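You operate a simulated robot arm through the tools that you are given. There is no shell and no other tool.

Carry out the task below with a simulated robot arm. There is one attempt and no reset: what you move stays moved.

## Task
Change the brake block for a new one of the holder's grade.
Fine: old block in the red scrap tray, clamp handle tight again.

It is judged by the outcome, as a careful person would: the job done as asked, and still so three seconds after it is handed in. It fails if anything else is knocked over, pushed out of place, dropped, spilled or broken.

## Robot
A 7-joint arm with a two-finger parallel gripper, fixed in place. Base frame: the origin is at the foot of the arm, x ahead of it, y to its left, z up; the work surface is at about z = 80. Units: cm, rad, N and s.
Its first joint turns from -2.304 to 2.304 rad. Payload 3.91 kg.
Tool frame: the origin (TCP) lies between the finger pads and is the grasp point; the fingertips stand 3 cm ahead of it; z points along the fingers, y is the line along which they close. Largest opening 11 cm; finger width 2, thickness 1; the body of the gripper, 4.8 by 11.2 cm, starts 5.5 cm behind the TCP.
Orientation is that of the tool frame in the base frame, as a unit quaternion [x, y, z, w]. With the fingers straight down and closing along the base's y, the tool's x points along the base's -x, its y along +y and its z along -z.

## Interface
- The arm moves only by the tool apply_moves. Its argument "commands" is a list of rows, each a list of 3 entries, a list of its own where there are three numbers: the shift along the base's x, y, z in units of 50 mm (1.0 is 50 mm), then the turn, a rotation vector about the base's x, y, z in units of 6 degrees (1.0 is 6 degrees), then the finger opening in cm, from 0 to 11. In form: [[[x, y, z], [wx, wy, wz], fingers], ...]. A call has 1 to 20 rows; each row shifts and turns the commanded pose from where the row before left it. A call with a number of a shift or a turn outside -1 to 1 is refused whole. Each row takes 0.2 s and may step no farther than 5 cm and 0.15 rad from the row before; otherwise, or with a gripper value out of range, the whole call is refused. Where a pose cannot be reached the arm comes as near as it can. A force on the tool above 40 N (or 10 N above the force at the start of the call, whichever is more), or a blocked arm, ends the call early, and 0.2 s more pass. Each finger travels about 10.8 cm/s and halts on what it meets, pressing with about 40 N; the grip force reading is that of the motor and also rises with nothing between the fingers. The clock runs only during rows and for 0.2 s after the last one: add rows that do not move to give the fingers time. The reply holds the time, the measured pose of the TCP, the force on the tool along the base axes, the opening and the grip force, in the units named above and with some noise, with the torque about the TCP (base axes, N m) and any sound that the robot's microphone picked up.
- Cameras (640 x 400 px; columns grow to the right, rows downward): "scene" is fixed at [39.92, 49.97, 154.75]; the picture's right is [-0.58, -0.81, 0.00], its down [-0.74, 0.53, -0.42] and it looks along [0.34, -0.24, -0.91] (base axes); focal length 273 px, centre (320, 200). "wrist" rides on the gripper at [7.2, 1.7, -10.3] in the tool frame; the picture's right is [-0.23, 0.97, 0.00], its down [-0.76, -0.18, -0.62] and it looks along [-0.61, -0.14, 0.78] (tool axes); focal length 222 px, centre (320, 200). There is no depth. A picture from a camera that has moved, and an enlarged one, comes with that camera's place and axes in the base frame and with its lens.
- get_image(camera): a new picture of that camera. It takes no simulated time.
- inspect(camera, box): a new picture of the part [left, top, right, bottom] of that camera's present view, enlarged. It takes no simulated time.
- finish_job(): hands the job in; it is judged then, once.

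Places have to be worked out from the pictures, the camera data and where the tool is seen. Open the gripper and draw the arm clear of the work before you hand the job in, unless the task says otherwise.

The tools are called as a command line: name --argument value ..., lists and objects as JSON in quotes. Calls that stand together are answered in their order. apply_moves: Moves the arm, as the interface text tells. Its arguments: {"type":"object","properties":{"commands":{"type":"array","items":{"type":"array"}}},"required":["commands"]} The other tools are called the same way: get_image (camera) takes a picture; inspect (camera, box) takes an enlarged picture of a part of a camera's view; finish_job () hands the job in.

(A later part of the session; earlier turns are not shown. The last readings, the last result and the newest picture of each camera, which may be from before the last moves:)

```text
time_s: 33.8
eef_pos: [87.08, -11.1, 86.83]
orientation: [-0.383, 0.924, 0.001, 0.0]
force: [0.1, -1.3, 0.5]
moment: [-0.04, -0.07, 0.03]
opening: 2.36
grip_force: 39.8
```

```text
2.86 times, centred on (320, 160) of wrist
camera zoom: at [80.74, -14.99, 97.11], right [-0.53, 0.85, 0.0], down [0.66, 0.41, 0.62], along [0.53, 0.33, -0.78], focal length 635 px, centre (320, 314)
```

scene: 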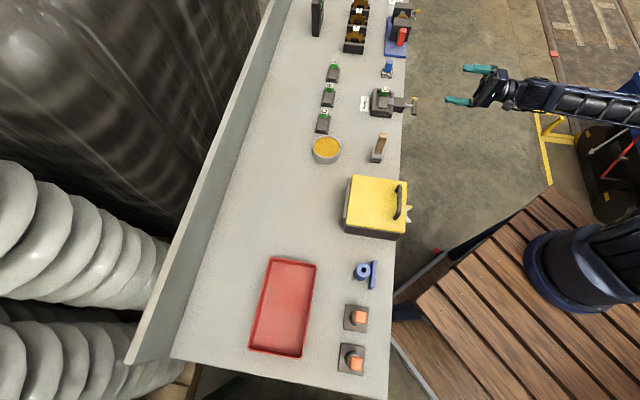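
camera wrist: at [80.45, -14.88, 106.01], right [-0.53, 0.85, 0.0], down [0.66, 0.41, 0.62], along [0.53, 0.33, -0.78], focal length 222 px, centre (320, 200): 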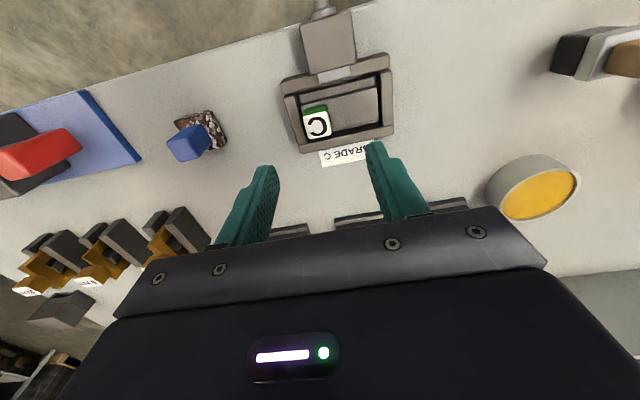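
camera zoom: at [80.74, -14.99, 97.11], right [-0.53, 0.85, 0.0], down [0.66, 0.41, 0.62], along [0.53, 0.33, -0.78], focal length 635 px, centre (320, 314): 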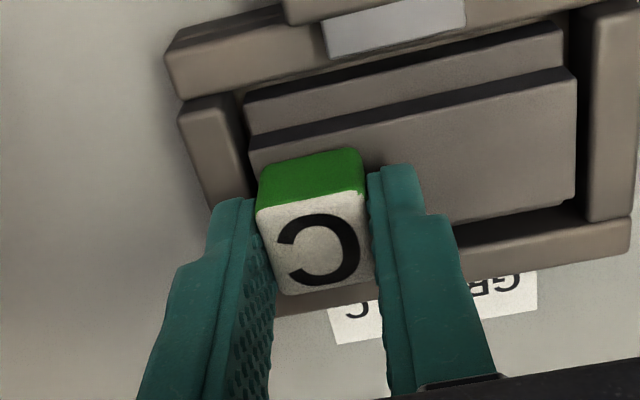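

The tab is held at 2.36 cm with steady grip force. I'm lifting gently and watching for any catch.

apply_moves --commands '[[[0, 0, 0.1], [0, 0, 0], 0], [[0, 0, 0.1], [0, 0, 0], 0], [[0, 0, 0.2], [0, 0, 0], 0], [[0, 0, 0.2], [0, 0, 0], 0], [[0, 0, 0], [0, 0, 0], 0]]'

inspect --camera "wrist" --box '[220, 70, 420, 210]'

inspect --camera "scene" --box '[350, 70, 440, 130]'

```text
time_s: 35.0
eef_pos: [87.12, -11.2, 89.77]
orientation: [-0.383, 0.924, 0.001, 0.001]
force: [0.0, 0.5, -1.7]
moment: [-0.05, -0.04, 0.05]
opening: 2.34
grip_force: 40.0
```

```text
2.86 times, centred on (320, 140) of wrist
camera zoom: at [80.71, -15.07, 100.12], right [-0.53, 0.85, 0.0], down [0.66, 0.41, 0.62], along [0.53, 0.33, -0.78], focal length 635 px, centre (320, 371)
```

zoom: 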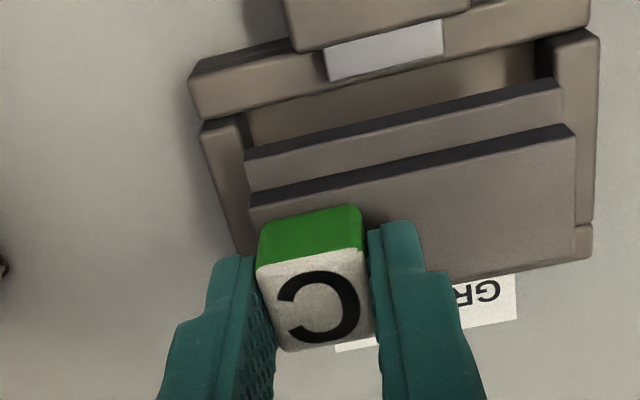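

```text
6.67 times, centred on (395, 100) of scene
camera zoom: at [39.92, 49.97, 154.75], right [-0.58, -0.81, 0.0], down [-0.74, 0.53, -0.42], along [0.34, -0.24, -0.91], focal length 1820 px, centre (-180, 867)
```

zoom: 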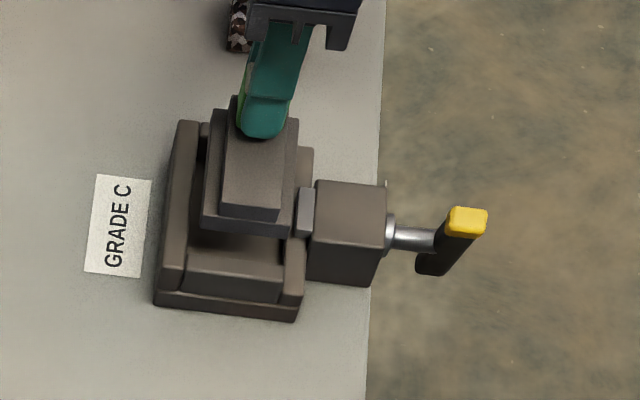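

The block comes out level and unobstructed, weighing about 2 N. I'm raising it well above everything, to z about 115, before carrying it to the tray.

apply_moves --commands '[[[0, 0, 0.5], [0, 0, 0], 0], [[0, 0, 0.9], [0, 0, 0], 0], [[0, 0, 0.9], [0, 0, 0], 0], [[0, 0, 0.9], [0, 0, 0], 0], [[0, 0, 0.9], [0, 0, 0], 0], [[0, 0, 0.9], [0, 0, 0], 0], [[0, 0, 0], [0, 0, 0], 0]]'

get_image --camera "scene"

get_image --camera "wrist"

```text
time_s: 36.6
eef_pos: [87.0, -11.09, 114.98]
orientation: [-0.383, 0.924, 0.001, 0.0]
force: [-0.3, -0.1, -4.3]
moment: [-0.05, -0.05, -0.02]
opening: 2.34
grip_force: 40.6
```

```text
taken
```

scene: 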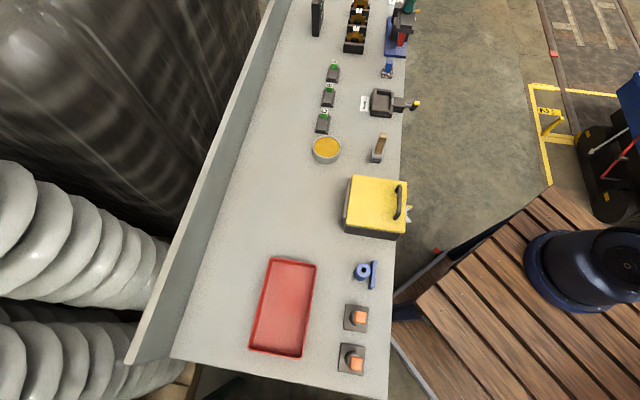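

```text
taken
camera wrist: at [80.67, -15.05, 125.29], right [-0.53, 0.85, 0.0], down [0.66, 0.41, 0.62], along [0.53, 0.33, -0.78], focal length 222 px, centre (320, 200)
```

wrist: 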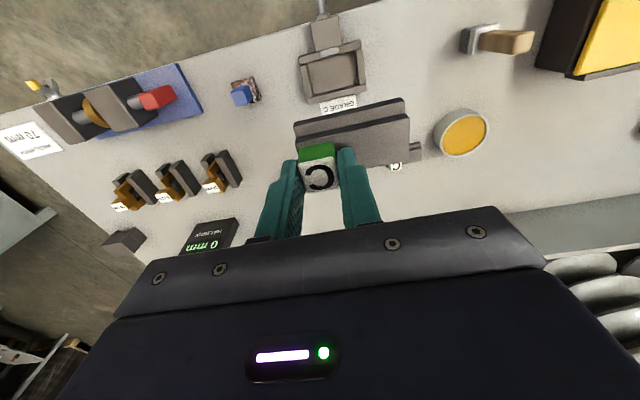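

The holder is empty and the block is held level. I'm carrying it across at this height to above the red tray, centred at about (48.6, 54.4).

apply_moves --commands '[[[-0.37, 0.64, 0], [0, 0, 0], 0], [[-0.37, 0.64, 0], [0, 0, 0], 0], [[-0.37, 0.64, 0], [0, 0, 0], 0], [[-0.37, 0.64, 0], [0, 0, 0], 0], [[-0.37, 0.64, 0], [0, 0, 0], 0], [[-0.37, 0.64, 0], [0, 0, 0], 0], [[-0.37, 0.64, 0], [0, 0, 0], 0], [[-0.37, 0.64, 0], [0, 0, 0], 0], [[-0.37, 0.64, 0], [0, 0, 0], 0], [[-0.37, 0.64, 0], [0, 0, 0], 0], [[-0.37, 0.64, 0], [0, 0, 0], 0], [[-0.37, 0.64, 0], [0, 0, 0], 0], [[-0.37, 0.64, 0], [0, 0, 0], 0], [[-0.37, 0.64, 0], [0, 0, 0], 0], [[-0.37, 0.64, 0], [0, 0, 0], 0], [[-0.37, 0.64, 0], [0, 0, 0], 0], [[-0.37, 0.64, 0], [0, 0, 0], 0], [[-0.37, 0.64, 0], [0, 0, 0], 0], [[-0.37, 0.64, 0], [0, 0, 0], 0], [[-0.37, 0.64, 0], [0, 0, 0], 0]]'

get_image --camera "scene"

get_image --camera "wrist"

```text
time_s: 40.8
eef_pos: [50.0, 52.97, 114.78]
orientation: [-0.383, 0.924, 0.001, 0.0]
force: [0.0, 0.2, -2.9]
moment: [0.0, 0.01, 0.0]
opening: 2.37
grip_force: 40.5
```

```text
taken
```

scene: 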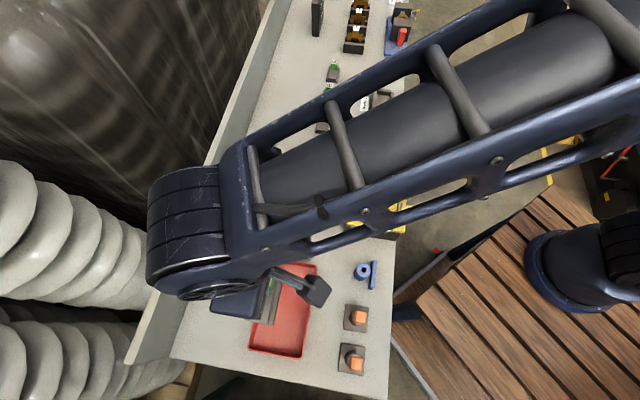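

```text
taken
camera wrist: at [43.59, 49.07, 125.1], right [-0.53, 0.85, 0.0], down [0.66, 0.41, 0.62], along [0.53, 0.33, -0.78], focal length 222 px, centre (320, 200)
```

wrist: 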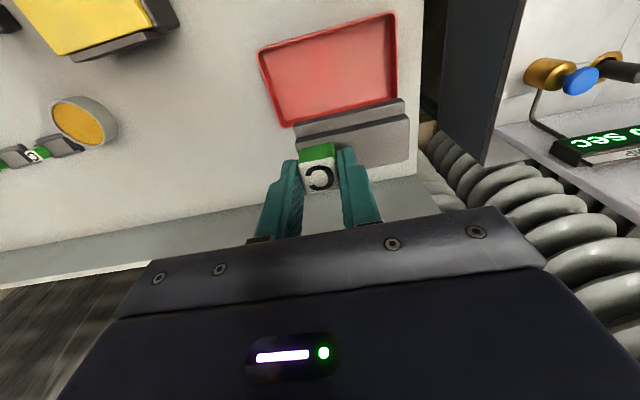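

The block hangs over the middle of the tray; the wrist view puts the tray centre at u 4.5, v 73 in bench coordinates, matching my estimate. I'm lowering to just above the tray floor.

apply_moves --commands '[[[0, 0, -0.9], [0, 0, 0], 0], [[0, 0, -0.9], [0, 0, 0], 0], [[0, 0, -0.9], [0, 0, 0], 0], [[0, 0, -0.9], [0, 0, 0], 0], [[0, 0, -0.9], [0, 0, 0], 0], [[0, 0, -0.6], [0, 0, 0], 0], [[0, 0, 0], [0, 0, 0], 0]]'

get_image --camera "wrist"

```text
time_s: 42.4
eef_pos: [50.18, 53.07, 89.1]
orientation: [-0.384, 0.923, 0.001, 0.0]
force: [0.4, -0.1, -3.0]
moment: [-0.05, -0.03, -0.01]
opening: 2.35
grip_force: 40.1
```

```text
taken
camera wrist: at [43.78, 49.03, 99.38], right [-0.53, 0.85, 0.0], down [0.66, 0.41, 0.62], along [0.53, 0.33, -0.78], focal length 222 px, centre (320, 200)
```

wrist: 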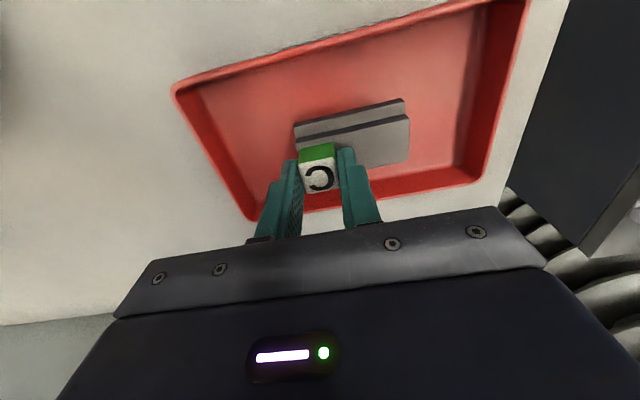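

The block is well inside the tray walls. I'm lowering in 2–4 mm steps until the floor is felt.

apply_moves --commands '[[[0, 0, -0.16], [0, 0, 0], 0], [[0, 0, -0.1], [0, 0, 0], 0], [[0, 0, -0.06], [0, 0, 0], 0], [[0, 0, -0.06], [0, 0, 0], 0], [[0, 0, 0], [0, 0, 0], 0]]'

```text
time_s: 43.6
eef_pos: [50.09, 52.99, 87.35]
orientation: [-0.384, 0.923, 0.002, -0.001]
force: [0.1, -0.7, -2.9]
moment: [-0.03, -0.04, 0.02]
opening: 2.35
grip_force: 39.7
```

There's no contact yet at z 87.35. I'm continuing down in smaller steps.

apply_moves --commands '[[[0, 0, -0.04], [0, 0, 0], 0], [[0, 0, -0.04], [0, 0, 0], 0], [[0, 0, -0.04], [0, 0, 0], 0], [[0, 0, 0], [0, 0, 0], 0]]'

```text
time_s: 44.6
eef_pos: [50.19, 52.97, 86.82]
orientation: [-0.382, 0.924, 0.001, 0.0]
force: [-0.2, -0.2, -2.6]
moment: [-0.02, -0.02, 0.01]
opening: 2.34
grip_force: 40.3
```

apply_moves --commands '[[[0, 0, -0.04], [0, 0, 0], 0], [[0, 0, -0.04], [0, 0, 0], 0], [[0, 0, 0], [0, 0, 0], 0]]'

inspect --camera "wrist" --box '[220, 70, 460, 220]'

```text
time_s: 45.4
eef_pos: [50.08, 53.06, 86.44]
orientation: [-0.385, 0.923, 0.002, 0.0]
force: [-0.2, 0.8, -3.1]
moment: [-0.03, -0.04, 0.0]
opening: 2.35
grip_force: 39.8
```

```text
2.67 times, centred on (340, 145) of wrist
camera zoom: at [43.76, 49.07, 96.76], right [-0.53, 0.85, 0.0], down [0.66, 0.41, 0.62], along [0.53, 0.33, -0.78], focal length 592 px, centre (267, 347)
```

zoom: 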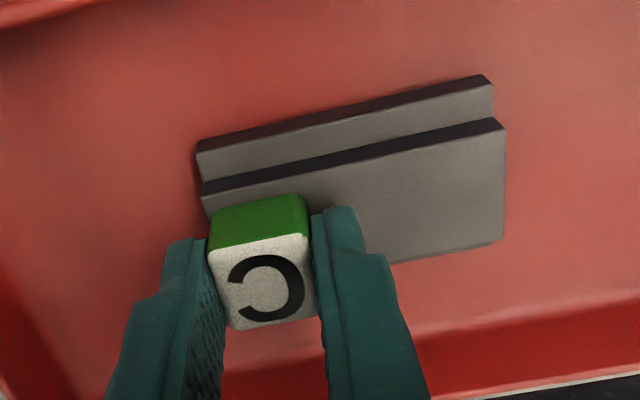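

The block is still not touching, though it is very close to the tray floor. I'm continuing down gently.

apply_moves --commands '[[[0, 0, -0.03], [0, 0, 0], 0], [[0, 0, -0.03], [0, 0, 0], 0], [[0, 0, 0], [0, 0, 0], 0]]'

```text
time_s: 46.2
eef_pos: [50.19, 53.0, 86.23]
orientation: [-0.383, 0.924, 0.001, 0.001]
force: [0.6, -0.4, -2.4]
moment: [-0.06, -0.04, 0.03]
opening: 2.36
grip_force: 40.1
```

apply_moves --commands '[[[0, 0, -0.03], [0, 0, 0], 0], [[0, 0, -0.03], [0, 0, 0], 0], [[0, 0, 0], [0, 0, 0], 0]]'

```text
time_s: 47.0
eef_pos: [50.1, 53.06, 85.98]
orientation: [-0.383, 0.924, 0.002, 0.001]
force: [-2.4, -9.3, 27.6]
moment: [-0.61, 0.36, 0.04]
opening: 2.35
grip_force: 39.5
```

Contact is felt at z 85.98, so the block is on the tray floor. I'm easing up a millimetre, opening the fingers and rising.

apply_moves --commands '[[[0, 0, 0.02], [0, 0, 0], 2.4], [[0, 0, 0], [0, 0, 0], 3], [[0, 0, 0], [0, 0, 0], 5], [[0, 0, 0], [0, 0, 0], 5], [[0, 0, 0.3], [0, 0, 0], 5], [[0, 0, 0.6], [0, 0, 0], 5], [[0, 0, 0.8], [0, 0, 0], 5], [[0, 0, 0.9], [0, 0, 0], 5], [[0, 0, 0.9], [0, 0, 0], 5], [[0, 0, 0.9], [0, 0, 0], 5], [[0, 0, 0.9], [0, 0, 0], 5], [[0, 0, 0.5], [0, 0, 0], 5], [[0, 0, 0], [0, 0, 0], 5]]'

get_image --camera "wrist"

```text
time_s: 49.8
eef_pos: [50.11, 53.08, 115.15]
orientation: [-0.383, 0.924, 0.001, 0.0]
force: [0.3, 0.5, -0.8]
moment: [-0.01, 0.01, 0.06]
opening: 5.02
grip_force: 0.1
```

```text
taken
camera wrist: at [43.84, 49.05, 125.47], right [-0.53, 0.85, 0.0], down [0.66, 0.41, 0.62], along [0.53, 0.33, -0.78], focal length 222 px, centre (320, 200)
```

wrist: 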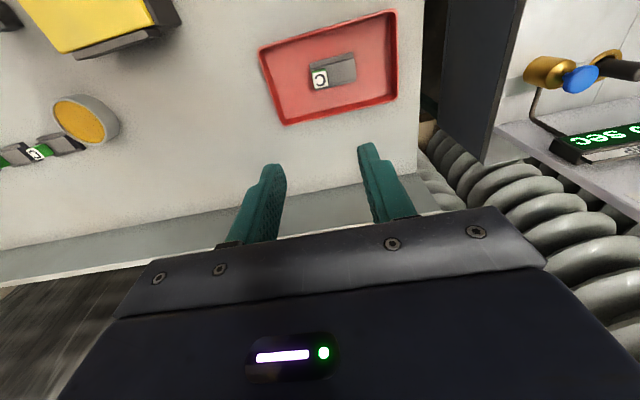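

The old block rests in the scrap tray. I'm going to the rack, where the new C block's tab should be near (91.6, 11.2), stopping short and above it to look.

apply_moves --commands '[[[0.567, -0.719, 0], [0, 0, 0], 5], [[0.567, -0.719, 0], [0, 0, 0], 5], [[0.567, -0.719, 0], [0, 0, 0], 5], [[0.567, -0.719, 0], [0, 0, 0], 5], [[0.567, -0.719, 0], [0, 0, 0], 5], [[0.567, -0.719, 0], [0, 0, 0], 5], [[0.567, -0.719, 0], [0, 0, 0], 5], [[0.567, -0.719, 0], [0, 0, 0], 5], [[0.567, -0.719, 0], [0, 0, 0], 5], [[0.567, -0.719, 0], [0, 0, 0], 5], [[0.567, -0.719, 0], [0, 0, 0], 5], [[0.567, -0.719, 0], [0, 0, 0], 5], [[0.567, -0.719, 0], [0, 0, 0], 5], [[0, 0, -0.8], [0, 0, 0], 5], [[0, 0, -0.8], [0, 0, 0], 5], [[0, 0, 0], [0, 0, 0], 5]]'

get_image --camera "wrist"

get_image --camera "scene"

```text
time_s: 53.2
eef_pos: [87.0, 6.3, 106.92]
orientation: [-0.383, 0.924, 0.001, 0.0]
force: [-0.3, -0.3, -0.2]
moment: [0.0, -0.01, -0.01]
opening: 5.06
grip_force: 0.1
```

```text
taken
camera wrist: at [80.61, 2.39, 117.26], right [-0.53, 0.85, 0.0], down [0.66, 0.41, 0.62], along [0.53, 0.33, -0.78], focal length 222 px, centre (320, 200)
```

wrist: 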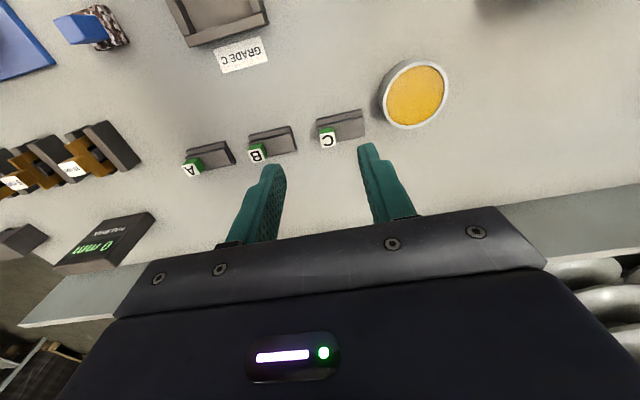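

```text
taken
```

scene: 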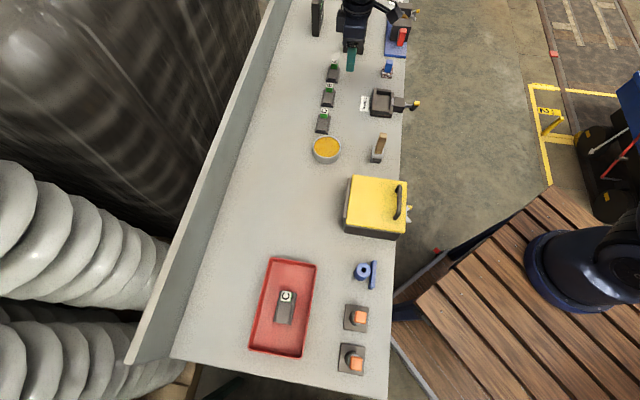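

The old block is visible in the tray and the three new blocks are in view. I'm enlarging them to read the letters and locate the C tab.

inspect --camera "wrist" --box '[170, 80, 390, 190]'

inspect --camera "wrist" --box '[290, 95, 390, 160]'

inspect --camera "scene" --box '[290, 50, 400, 140]'

```text
2.91 times, centred on (280, 135) of wrist
camera zoom: at [80.61, 2.39, 117.26], right [-0.53, 0.85, 0.0], down [0.66, 0.41, 0.62], along [0.53, 0.33, -0.78], focal length 646 px, centre (436, 389)
```

zoom: 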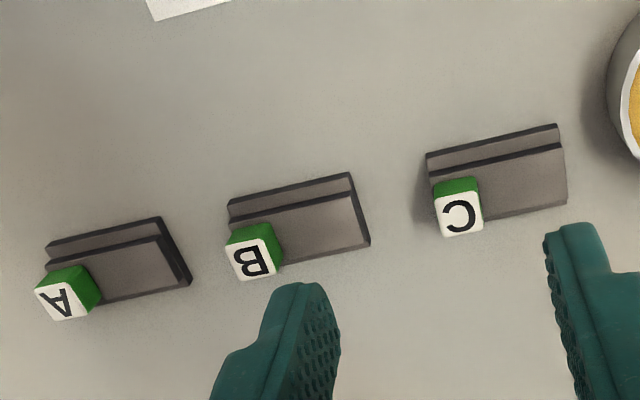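

```text
6.15 times, centred on (340, 128) of wrist
camera zoom: at [80.61, 2.39, 117.26], right [-0.53, 0.85, 0.0], down [0.66, 0.41, 0.62], along [0.53, 0.33, -0.78], focal length 1367 px, centre (197, 646)
```

zoom: 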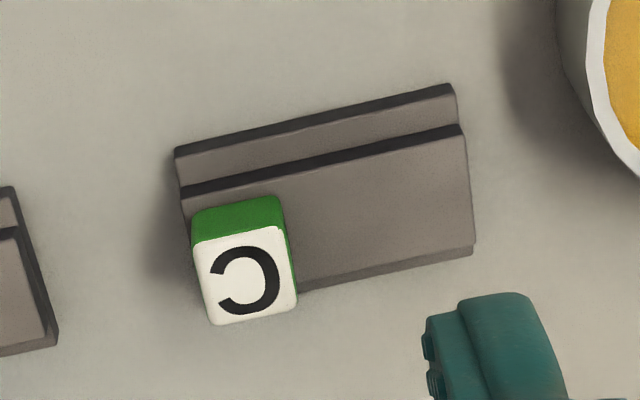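

```text
4.44 times, centred on (345, 95) of scene
camera zoom: at [39.92, 49.97, 154.75], right [-0.58, -0.81, 0.0], down [-0.74, 0.53, -0.42], along [0.34, -0.24, -0.91], focal length 1213 px, centre (209, 667)
```

zoom: 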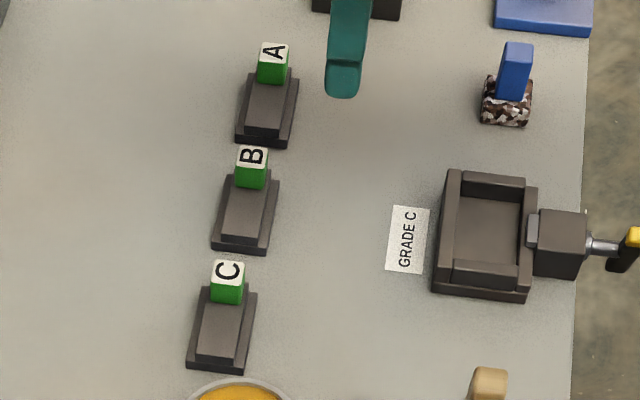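

All three letters read clearly; the C block sits at the bowl end, aligned with the bench, its tab centre at about (92.0, 11.1). I'm moving over it and down to z 95 to check.

apply_moves --commands '[[[0.5, 0.48, 0], [0, 0, 0], 4.6], [[0.5, 0.48, 0], [0, 0, 0], 4.6], [[0, 0, -0.8], [0, 0, 0], 4.6], [[0, 0, -0.8], [0, 0, 0], 4.6], [[0, 0, -0.8], [0, 0, 0], 4.6], [[0, 0, 0], [0, 0, 0], 4.6]]'

get_image --camera "wrist"

inspect --camera "wrist" --box '[240, 80, 420, 200]'

```text
time_s: 54.6
eef_pos: [91.89, 10.94, 94.95]
orientation: [-0.383, 0.924, 0.002, 0.001]
force: [0.1, 0.3, 1.0]
moment: [-0.01, 0.02, 0.02]
opening: 4.59
grip_force: 0.1
```

```text
taken
camera wrist: at [85.46, 7.04, 105.29], right [-0.53, 0.85, 0.0], down [0.66, 0.41, 0.62], along [0.53, 0.33, -0.78], focal length 222 px, centre (320, 200)
```

wrist: 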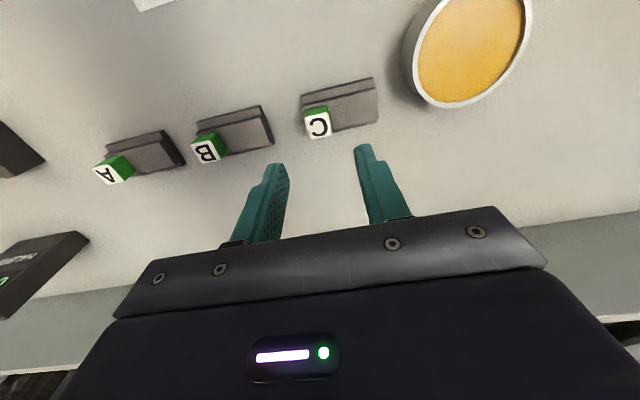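

```text
3.33 times, centred on (330, 140) of wrist
camera zoom: at [85.46, 7.04, 105.29], right [-0.53, 0.85, 0.0], down [0.66, 0.41, 0.62], along [0.53, 0.33, -0.78], focal length 740 px, centre (287, 400)
```

zoom: 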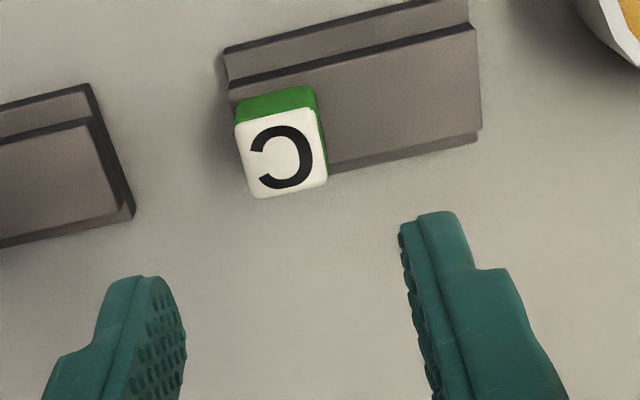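

The tab centre is confirmed at bench coordinates u -57.2, v 72.9, 2 mm further out than the tool. I'm correcting that and descending with the fingers either side of the tab.

apply_moves --commands '[[[0.03, 0.03, -0.7], [0, 0, 0], 4.6], [[0, 0, -0.6], [0, 0, 0], 4.6], [[0, 0, -0.4], [0, 0, 0], 4.6], [[0, 0, 0], [0, 0, 0], 4.6]]'

inspect --camera "wrist" --box '[220, 90, 420, 230]'

inspect --camera "scene" --box '[290, 80, 380, 140]'

```text
time_s: 55.6
eef_pos: [92.0, 11.32, 86.33]
orientation: [-0.383, 0.924, 0.0, 0.001]
force: [-0.1, 0.4, -0.1]
moment: [0.0, 0.0, -0.01]
opening: 4.6
grip_force: 0.0
```

```text
2.86 times, centred on (320, 160) of wrist
camera zoom: at [85.64, 7.4, 96.68], right [-0.53, 0.85, 0.0], down [0.66, 0.41, 0.62], along [0.53, 0.33, -0.78], focal length 635 px, centre (320, 314)
```

zoom: 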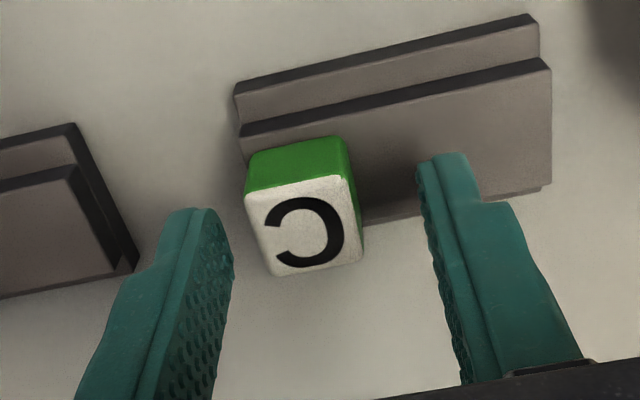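

```text
6.67 times, centred on (335, 110) of scene
camera zoom: at [39.92, 49.97, 154.75], right [-0.58, -0.81, 0.0], down [-0.74, 0.53, -0.42], along [0.34, -0.24, -0.91], focal length 1820 px, centre (220, 800)
```

zoom: 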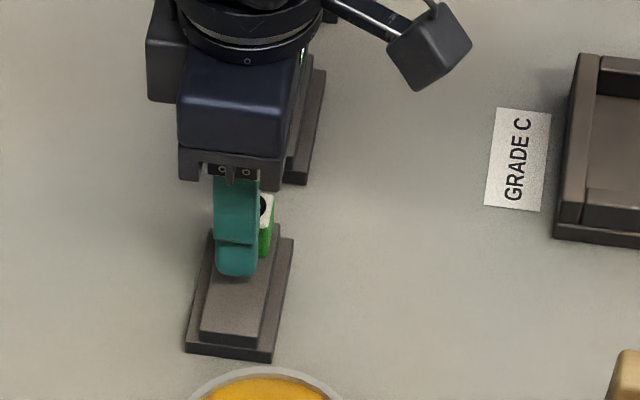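

The tab lies between the fingers, about 2–3 mm off-centre toward the B side. I'm shifting to centre it, lowering 5 mm and closing.

apply_moves --commands '[[[0.014, -0.042, 0], [0, 0, 0], 4.6], [[0, 0, -0.06], [0, 0, 0], 4.6], [[0, 0, -0.05], [0, 0, 0], 4.0], [[0, 0, 0], [0, 0, 0], 3], [[0, 0, 0], [0, 0, 0], 0], [[0, 0, 0], [0, 0, 0], 0], [[0, 0, 0], [0, 0, 0], 0]]'

inspect --camera "wrist" --box '[220, 90, 420, 230]'

```text
time_s: 57.2
eef_pos: [92.08, 11.19, 85.88]
orientation: [-0.384, 0.923, 0.001, 0.0]
force: [0.6, -0.6, 0.2]
moment: [0.02, -0.08, -0.06]
opening: 2.34
grip_force: 39.9
```

```text
2.86 times, centred on (320, 160) of wrist
camera zoom: at [85.75, 7.14, 96.17], right [-0.53, 0.85, 0.0], down [0.66, 0.41, 0.62], along [0.53, 0.33, -0.78], focal length 635 px, centre (320, 314)
```

zoom: 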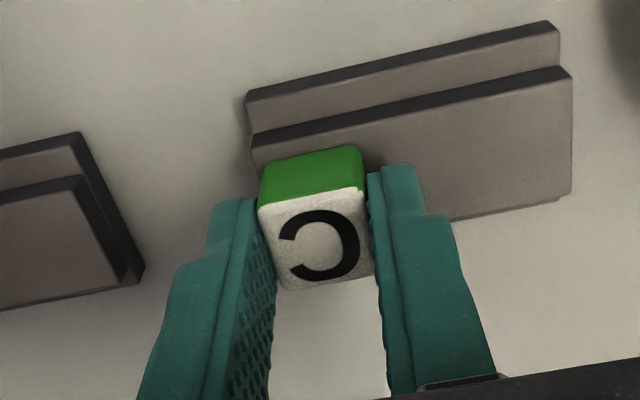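

The new C block is gripped at 2.34 cm, in nearly the same relative position as the old one. I'm lifting it straight up.

apply_moves --commands '[[[0, 0, 0.1], [0, 0, 0], 0], [[0, 0, 0.2], [0, 0, 0], 0], [[0, 0, 0.5], [0, 0, 0], 0], [[0, 0, 0.8], [0, 0, 0], 0], [[0, 0, 0.8], [0, 0, 0], 0], [[0, 0, 0.6], [0, 0, 0], 0], [[0, 0, 0], [0, 0, 0], 0]]'

get_image --camera "wrist"

```text
time_s: 58.8
eef_pos: [92.19, 11.01, 100.67]
orientation: [-0.384, 0.923, 0.001, 0.001]
force: [0.3, 0.0, -2.8]
moment: [-0.05, 0.01, -0.03]
opening: 2.36
grip_force: 39.5
```

```text
taken
camera wrist: at [85.81, 6.98, 111.07], right [-0.53, 0.85, 0.0], down [0.66, 0.41, 0.62], along [0.53, 0.33, -0.78], focal length 222 px, centre (320, 200)
```

wrist: 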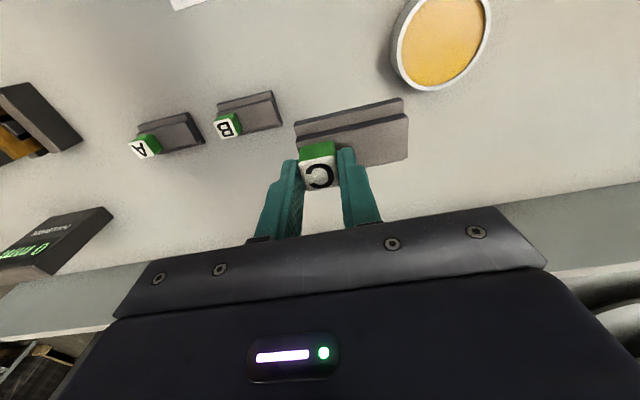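

The new block is held level. I'm moving over the holder, to about (87.1, -11.05), staying at this height.

apply_moves --commands '[[[-0.166, -0.738, 0], [0, 0, 0], 0], [[-0.166, -0.738, 0], [0, 0, 0], 0], [[-0.166, -0.738, 0], [0, 0, 0], 0], [[-0.166, -0.738, 0], [0, 0, 0], 0], [[-0.166, -0.738, 0], [0, 0, 0], 0], [[-0.166, -0.738, 0], [0, 0, 0], 0], [[0, 0, -0.6], [0, 0, 0], 0], [[0, 0, 0], [0, 0, 0], 0]]'

get_image --camera "wrist"

inspect --camera "wrist" --box '[240, 60, 440, 200]'

inspect --camera "scene" --box '[350, 60, 440, 130]'

```text
time_s: 60.6
eef_pos: [87.08, -10.96, 97.59]
orientation: [-0.384, 0.923, 0.001, 0.0]
force: [-0.5, 0.2, -3.7]
moment: [-0.02, -0.09, 0.03]
opening: 2.35
grip_force: 40.0
```

```text
taken
camera wrist: at [80.73, -14.96, 107.97], right [-0.53, 0.85, 0.0], down [0.66, 0.41, 0.62], along [0.53, 0.33, -0.78], focal length 222 px, centre (320, 200)
```

wrist: 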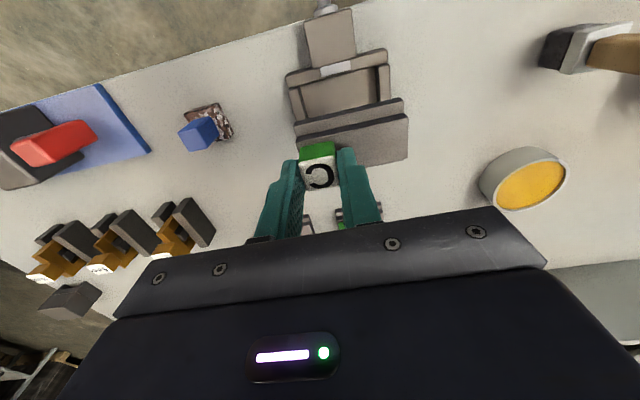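

```text
2.86 times, centred on (340, 130) of wrist
camera zoom: at [80.73, -14.96, 107.97], right [-0.53, 0.85, 0.0], down [0.66, 0.41, 0.62], along [0.53, 0.33, -0.78], focal length 635 px, centre (263, 400)
```

zoom: 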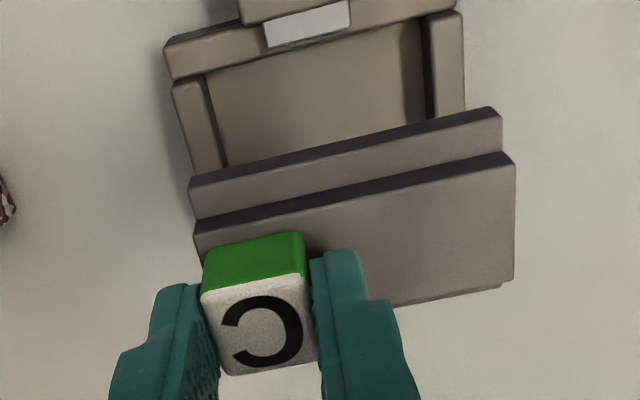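

```text
5.71 times, centred on (395, 95) of scene
camera zoom: at [39.92, 49.97, 154.75], right [-0.58, -0.81, 0.0], down [-0.74, 0.53, -0.42], along [0.34, -0.24, -0.91], focal length 1560 px, centre (-109, 800)
```

zoom: 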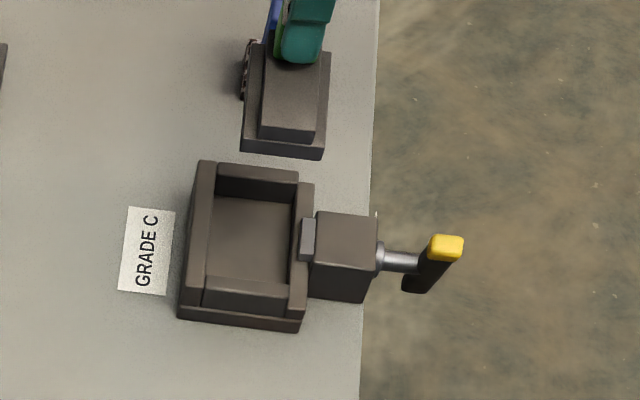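

The pocket spans about 8.1 × 5.3 cm, and the block's base (about 7.2 × 4.5 cm) is centred over it within 1–2 mm. I'm lowering to just above the walls and checking again.

apply_moves --commands '[[[0, 0, -0.7], [0, 0, 0], 0], [[0, 0, -0.6], [0, 0, 0], 0], [[0, 0, -0.3], [0, 0, 0], 0], [[0, 0, 0], [0, 0, 0], 0]]'

inspect --camera "wrist" --box '[240, 60, 440, 200]'

inspect --camera "scene" --box '[350, 60, 440, 130]'

```text
time_s: 61.6
eef_pos: [87.22, -10.89, 89.75]
orientation: [-0.382, 0.924, 0.001, 0.0]
force: [-0.2, -1.4, -2.2]
moment: [-0.05, -0.04, -0.02]
opening: 2.35
grip_force: 40.0
```

```text
2.86 times, centred on (340, 130) of wrist
camera zoom: at [80.8, -14.85, 100.1], right [-0.53, 0.85, 0.0], down [0.66, 0.41, 0.62], along [0.53, 0.33, -0.78], focal length 635 px, centre (263, 400)
```

zoom: 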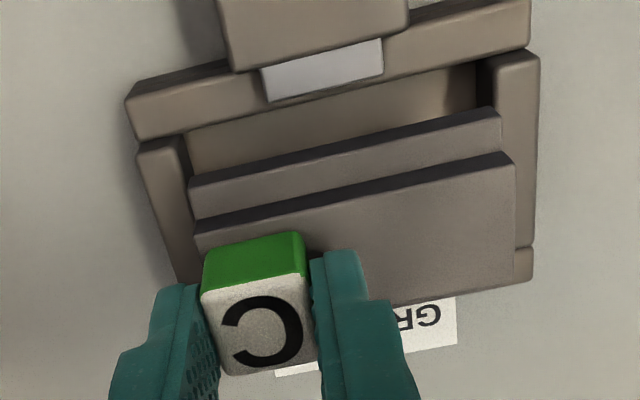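

```text
5.71 times, centred on (395, 95) of scene
camera zoom: at [39.92, 49.97, 154.75], right [-0.58, -0.81, 0.0], down [-0.74, 0.53, -0.42], along [0.34, -0.24, -0.91], focal length 1560 px, centre (-109, 800)
```

zoom: 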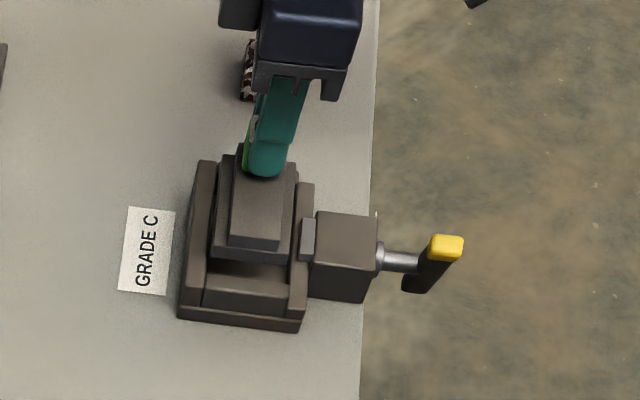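

The block hovers over the pocket with even margins, and the tool is about 1 mm further out than when the old block was lifted. I'm trimming that and lowering in small steps while watching the force.

apply_moves --commands '[[[-0.016, -0.016, -0.1], [0, 0, 0], 0], [[0, 0, -0.1], [0, 0, 0], 0], [[0, 0, -0.1], [0, 0, 0], 0], [[0, 0, -0.08], [0, 0, 0], 0], [[0, 0, 0], [0, 0, 0], 0]]'

inspect --camera "wrist" --box '[240, 60, 440, 200]'

inspect --camera "scene" --box '[350, 60, 440, 130]'

```text
time_s: 62.8
eef_pos: [87.06, -11.14, 88.0]
orientation: [-0.383, 0.924, 0.001, 0.001]
force: [0.1, 0.5, -2.6]
moment: [-0.02, -0.03, -0.01]
opening: 2.36
grip_force: 39.9
```

```text
2.86 times, centred on (340, 130) of wrist
camera zoom: at [80.66, -15.11, 98.31], right [-0.53, 0.85, 0.0], down [0.66, 0.41, 0.62], along [0.53, 0.33, -0.78], focal length 635 px, centre (263, 400)
```

zoom: 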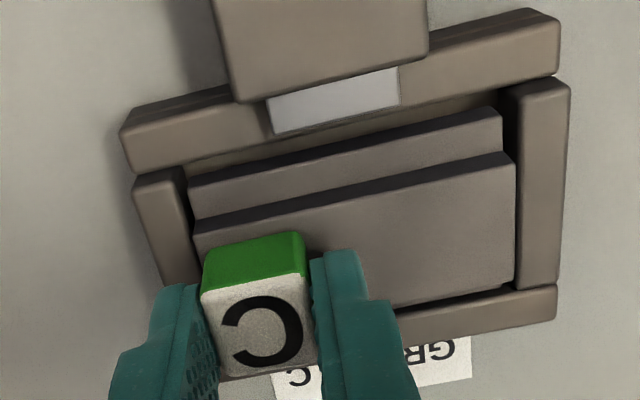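

```text
5.71 times, centred on (395, 95) of scene
camera zoom: at [39.92, 49.97, 154.75], right [-0.58, -0.81, 0.0], down [-0.74, 0.53, -0.42], along [0.34, -0.24, -0.91], focal length 1560 px, centre (-109, 800)
```

zoom: 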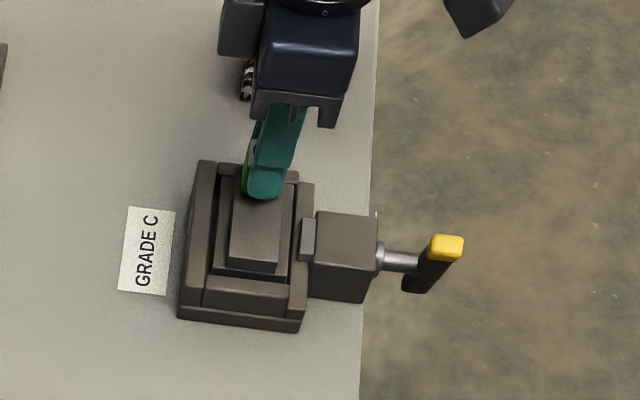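

The block has entered the pocket with no contact force and clearance on all sides. I'm lowering the last centimetre gently until it seats.

apply_moves --commands '[[[0, 0, -0.08], [0, 0, 0], 0], [[0, 0, -0.06], [0, 0, 0], 0], [[0, 0, -0.04], [0, 0, 0], 0], [[0, 0, 0], [0, 0, 0], 0]]'

```text
time_s: 63.8
eef_pos: [86.98, -11.33, 87.06]
orientation: [-0.384, 0.924, 0.001, 0.0]
force: [0.1, 0.2, -2.1]
moment: [-0.05, -0.02, -0.01]
opening: 2.35
grip_force: 39.9
```

apply_moves --commands '[[[0, 0, -0.03], [0, 0, 0], 0], [[0, 0, -0.03], [0, 0, 0], 0], [[0, 0, 0], [0, 0, 0], 0]]'

```text
time_s: 64.6
eef_pos: [87.02, -11.17, 86.98]
orientation: [-0.383, 0.924, 0.0, 0.002]
force: [-1.6, -1.2, 30.9]
moment: [0.03, 0.07, 0.0]
opening: 2.35
grip_force: 39.7
```

Firm, even contact (31 N with almost no moment) at z 86.98 means the block is seated. I'm easing off, checking it visually and opening the fingers.

apply_moves --commands '[[[0, 0, 0.02], [0, 0, 0], 2.4], [[0, 0, 0], [0, 0, 0], 3.2], [[0, 0, 0], [0, 0, 0], 4.6], [[0, 0, 0], [0, 0, 0], 4.6], [[0, 0, 0.2], [0, 0, 0], 4.6], [[0, 0, 0.5], [0, 0, 0], 4.6], [[0, 0, 0.8], [0, 0, 0], 4.6], [[0, 0, 0], [0, 0, 0], 4.6]]'

inspect --camera "wrist" --box '[240, 60, 440, 200]'

inspect --camera "scene" --box '[350, 60, 440, 130]'

```text
time_s: 66.4
eef_pos: [87.11, -11.17, 94.48]
orientation: [-0.383, 0.924, 0.0, 0.0]
force: [-0.4, 0.3, -1.2]
moment: [-0.02, 0.02, -0.01]
opening: 4.61
grip_force: 0.1
```

```text
2.86 times, centred on (340, 130) of wrist
camera zoom: at [80.61, -15.17, 104.9], right [-0.53, 0.85, 0.0], down [0.66, 0.41, 0.62], along [0.53, 0.33, -0.78], focal length 635 px, centre (263, 400)
```

zoom: 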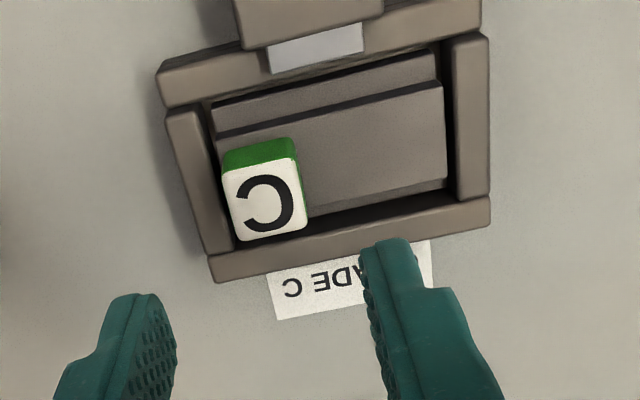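

```text
5.71 times, centred on (395, 95) of scene
camera zoom: at [39.92, 49.97, 154.75], right [-0.58, -0.81, 0.0], down [-0.74, 0.53, -0.42], along [0.34, -0.24, -0.91], focal length 1560 px, centre (-109, 800)
```

zoom: 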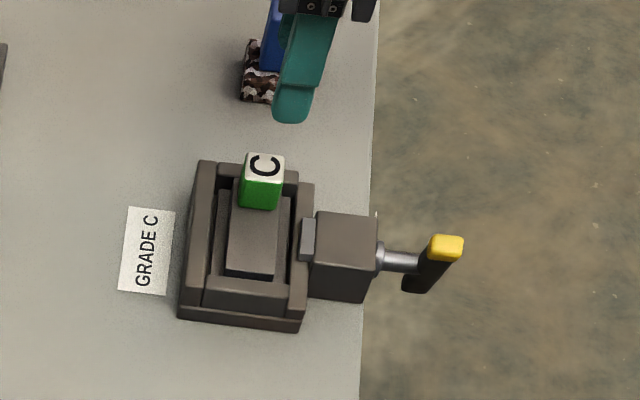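

The new C block is seated squarely in the holder. I'm raising and retracing my path to the handle: first back to the earlier waypoint, then tilting and rolling to match the bar.

apply_moves --commands '[[[0, 0, 0.9], [0, 0, 0], 5], [[0, 0, 0.9], [0, 0, 0], 5], [[0, 0, 0.4], [0, 0, 0], 5], [[-0.745, -0.4075, 0], [0, 0, 0], 5], [[-0.745, -0.4075, 0], [0, 0, 0], 5], [[-0.745, -0.4075, 0], [0, 0, 0], 5], [[-0.745, -0.4075, 0], [0, 0, 0], 5], [[0, 0, 0], [0, 0, 0], 5]]'

apply_moves --commands '[[[-0.035, -0.08, -0.02], [0.707, -0.707, 0], 5], [[-0.035, -0.08, -0.02], [0.707, -0.707, 0], 5], [[-0.035, -0.08, -0.02], [0.707, -0.707, 0], 5], [[-0.035, -0.08, -0.02], [0.707, -0.707, 0], 5], [[-0.035, -0.08, -0.02], [0.707, -0.707, 0], 5], [[-0.035, -0.08, -0.02], [0.707, -0.707, 0], 5], [[-0.035, -0.08, -0.02], [0.707, -0.707, 0], 5], [[-0.035, -0.08, -0.02], [0.707, -0.707, 0], 5], [[-0.035, -0.08, -0.02], [0.707, -0.707, 0], 5], [[-0.035, -0.08, -0.02], [0.707, -0.707, 0], 5], [[-0.035, -0.08, -0.02], [0.707, -0.707, 0], 5], [[-0.035, -0.08, -0.02], [0.707, -0.707, 0], 5], [[-0.035, -0.08, -0.02], [0.707, -0.707, 0], 5], [[-0.035, -0.08, -0.02], [0.707, -0.707, 0], 5], [[-0.035, -0.08, -0.02], [0.707, -0.707, 0], 5], [[0, 0, -0.9], [-0.6987, -0.6987, 0], 5], [[0, 0, -0.9], [-0.6987, -0.6987, 0], 5], [[0, 0, -0.9], [-0.6987, -0.6987, 0], 5], [[0, 0, -0.9], [-0.6987, -0.6987, 0], 5], [[0, 0, 0], [-0.6987, -0.6987, 0], 5]]'

get_image --camera "scene"

get_image --camera "wrist"

```text
time_s: 68.2
eef_pos: [72.24, -19.4, 105.34]
orientation: [-0.384, 0.924, 0.001, 0.001]
force: [-0.1, 0.1, 0.4]
moment: [-0.02, -0.01, 0.04]
opening: 5.01
grip_force: 0.0
```

```text
time_s: 72.6
eef_pos: [77.95, -30.3, 92.84]
orientation: [-0.353, 0.608, 0.13, 0.699]
force: [-0.4, 1.3, 0.3]
moment: [0.05, 0.02, -0.06]
opening: 5.01
grip_force: 0.0
out of reach, approached as far as the arm can: row 17, 18, 19, 20
stopped in row 20: the arm was blocked; the commanded pose is now the measured one
```

```text
taken
```

scene: 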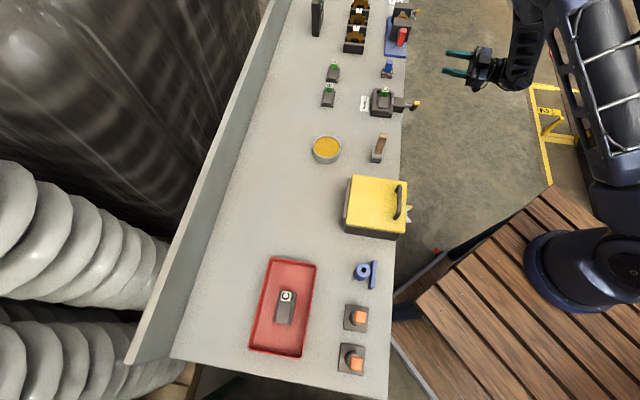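

```text
taken
camera wrist: at [70.68, -37.64, 85.34], right [-0.65, 0.76, -0.11], down [-0.54, -0.34, 0.77], along [0.54, 0.56, 0.63], focal length 222 px, centre (320, 200)
```

wrist: 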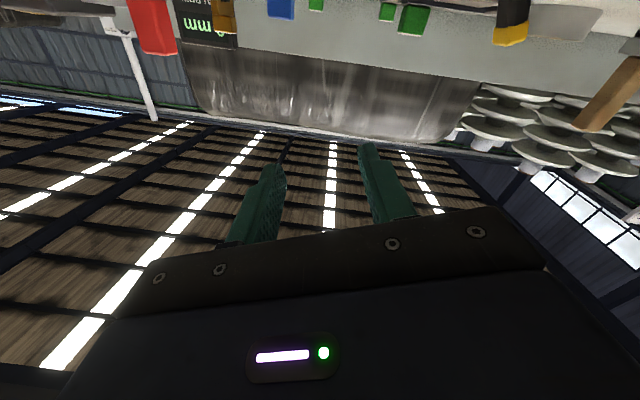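

The arm ran into its own reach limit during the last rows and stopped in free space. Nothing on the bench has moved. I'm backing up by raising and returning the tool to vertical before retrying by the route that worked first time.

apply_moves --commands '[[[0, 0, 0.6], [-0.516, 0.793, -0.124], 5], [[0, 0, 0.6], [-0.516, 0.793, -0.124], 5], [[0, 0, 0.6], [-0.516, 0.793, -0.124], 5], [[0, 0, 0.6], [-0.516, 0.793, -0.124], 5], [[0, 0, 0.3], [-0.516, 0.793, -0.124], 5], [[0, 0, 0], [-0.516, 0.793, -0.124], 5], [[0, 0, 0], [-0.516, 0.793, -0.124], 5], [[0, 0, 0], [-0.516, 0.793, -0.124], 5], [[0, 0, 0], [-0.516, 0.793, -0.124], 5], [[0, 0, 0], [-0.516, 0.793, -0.124], 5], [[0, 0, 0], [-0.516, 0.793, -0.124], 5], [[0, 0, 0], [-0.516, 0.793, -0.124], 5], [[0, 0, 0], [-0.516, 0.793, -0.124], 5], [[0, 0, 0], [-0.516, 0.793, -0.124], 5], [[0, 0, 0], [-0.516, 0.793, -0.124], 5], [[0, 0, 0], [-0.516, 0.793, -0.124], 5], [[0, 0, 0], [0, 0, 0], 5]]'

get_image --camera "scene"

```text
time_s: 76.2
eef_pos: [78.07, -30.21, 106.14]
orientation: [-0.384, 0.923, 0.0, -0.001]
force: [0.3, 0.2, 0.7]
moment: [-0.04, -0.01, 0.0]
opening: 5.0
grip_force: 0.1
```

```text
taken
```

scene: 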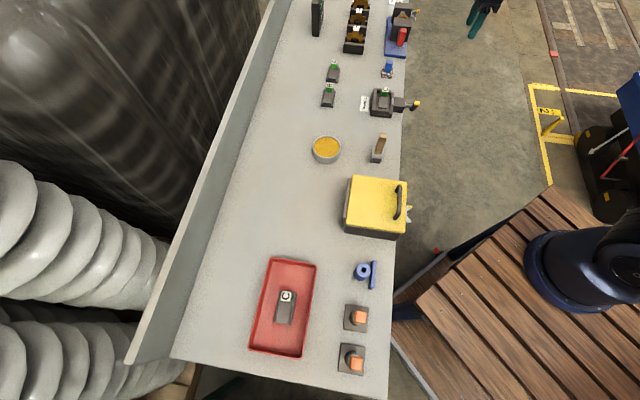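

The tool is vertical again and the bench is undisturbed. I'm going to the waypoint from which the tilt succeeded the first time, (72.2, -22, 92.8).

apply_moves --commands '[[[-0.391, 0.547, 0], [0, 0, 0], 5], [[-0.391, 0.547, 0], [0, 0, 0], 5], [[-0.391, 0.547, 0], [0, 0, 0], 5], [[0, 0, -0.887], [0, 0, 0], 5], [[0, 0, -0.887], [0, 0, 0], 5], [[0, 0, -0.887], [0, 0, 0], 5], [[0, 0, 0], [0, 0, 0], 5]]'

get_image --camera "scene"

```text
time_s: 77.8
eef_pos: [71.96, -21.88, 93.32]
orientation: [-0.384, 0.923, 0.001, 0.0]
force: [-0.6, -0.2, 0.3]
moment: [0.0, 0.01, 0.03]
opening: 5.02
grip_force: 0.1
```

```text
taken
```

scene: 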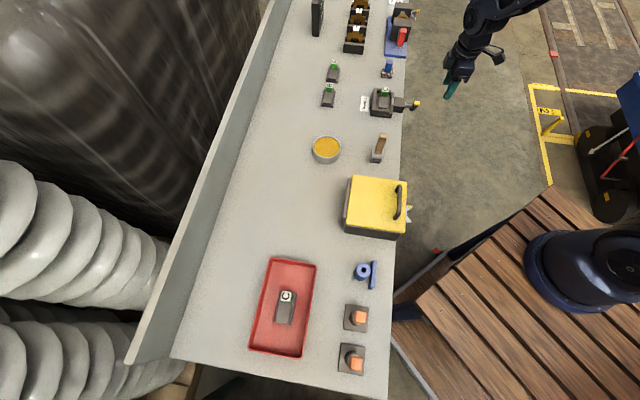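

I'm repeating the first 40° of tilt in place and checking how the arm is posed.

apply_moves --commands '[[[0, 0, 0], [0.673, -0.673, 0], 5], [[0, 0, 0], [0.673, -0.673, 0], 5], [[0, 0, 0], [0.673, -0.673, 0], 5], [[0, 0, 0], [0.673, -0.673, 0], 5], [[0, 0, 0], [0.673, -0.673, 0], 5], [[0, 0, 0], [0.673, -0.673, 0], 5], [[0, 0, 0], [0.673, -0.673, 0], 5], [[0, 0, 0], [0, 0, 0], 5]]'

get_image --camera "scene"

```text
time_s: 79.6
eef_pos: [72.14, -21.89, 93.03]
orientation: [-0.361, 0.868, 0.131, 0.316]
force: [0.0, 0.6, 0.3]
moment: [0.01, 0.03, 0.0]
opening: 5.01
grip_force: 0.0
```

```text
taken
```

scene: 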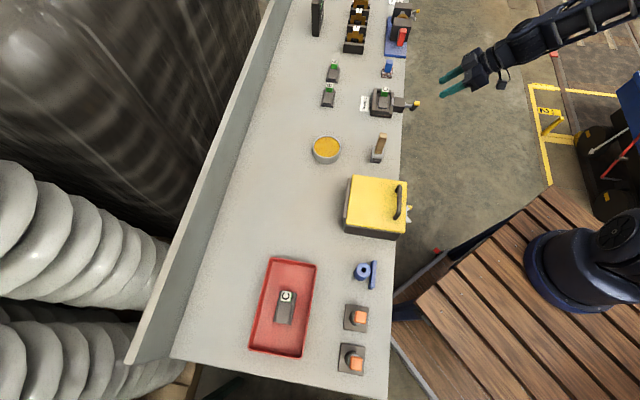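

This is the same arm posture as in the first, successful approach. I'm finishing the tilt to horizontal while backing off as before.

apply_moves --commands '[[[-0.12, -0.12, 0], [0.655, -0.655, 0], 5], [[-0.12, -0.12, 0], [0.655, -0.655, 0], 5], [[-0.12, -0.12, 0], [0.655, -0.655, 0], 5], [[-0.12, -0.12, 0], [0.655, -0.655, 0], 5], [[-0.12, -0.12, 0], [0.655, -0.655, 0], 5], [[0, 0, 0], [0.655, -0.655, 0], 5], [[0, 0, 0], [0.655, -0.655, 0], 5], [[0, 0, 0], [0.655, -0.655, 0], 5], [[0, 0, 0], [0.655, -0.655, 0], 5], [[0, 0, 0], [0, 0, 0], 5]]'

get_image --camera "scene"

```text
time_s: 81.8
eef_pos: [69.06, -25.03, 92.95]
orientation: [-0.272, 0.653, 0.271, 0.653]
force: [-0.8, -0.1, -0.2]
moment: [0.0, 0.0, 0.01]
opening: 4.97
grip_force: 0.0
```

```text
taken
```

scene: 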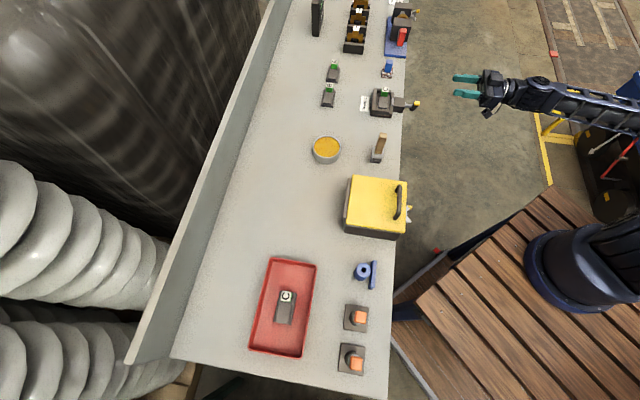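

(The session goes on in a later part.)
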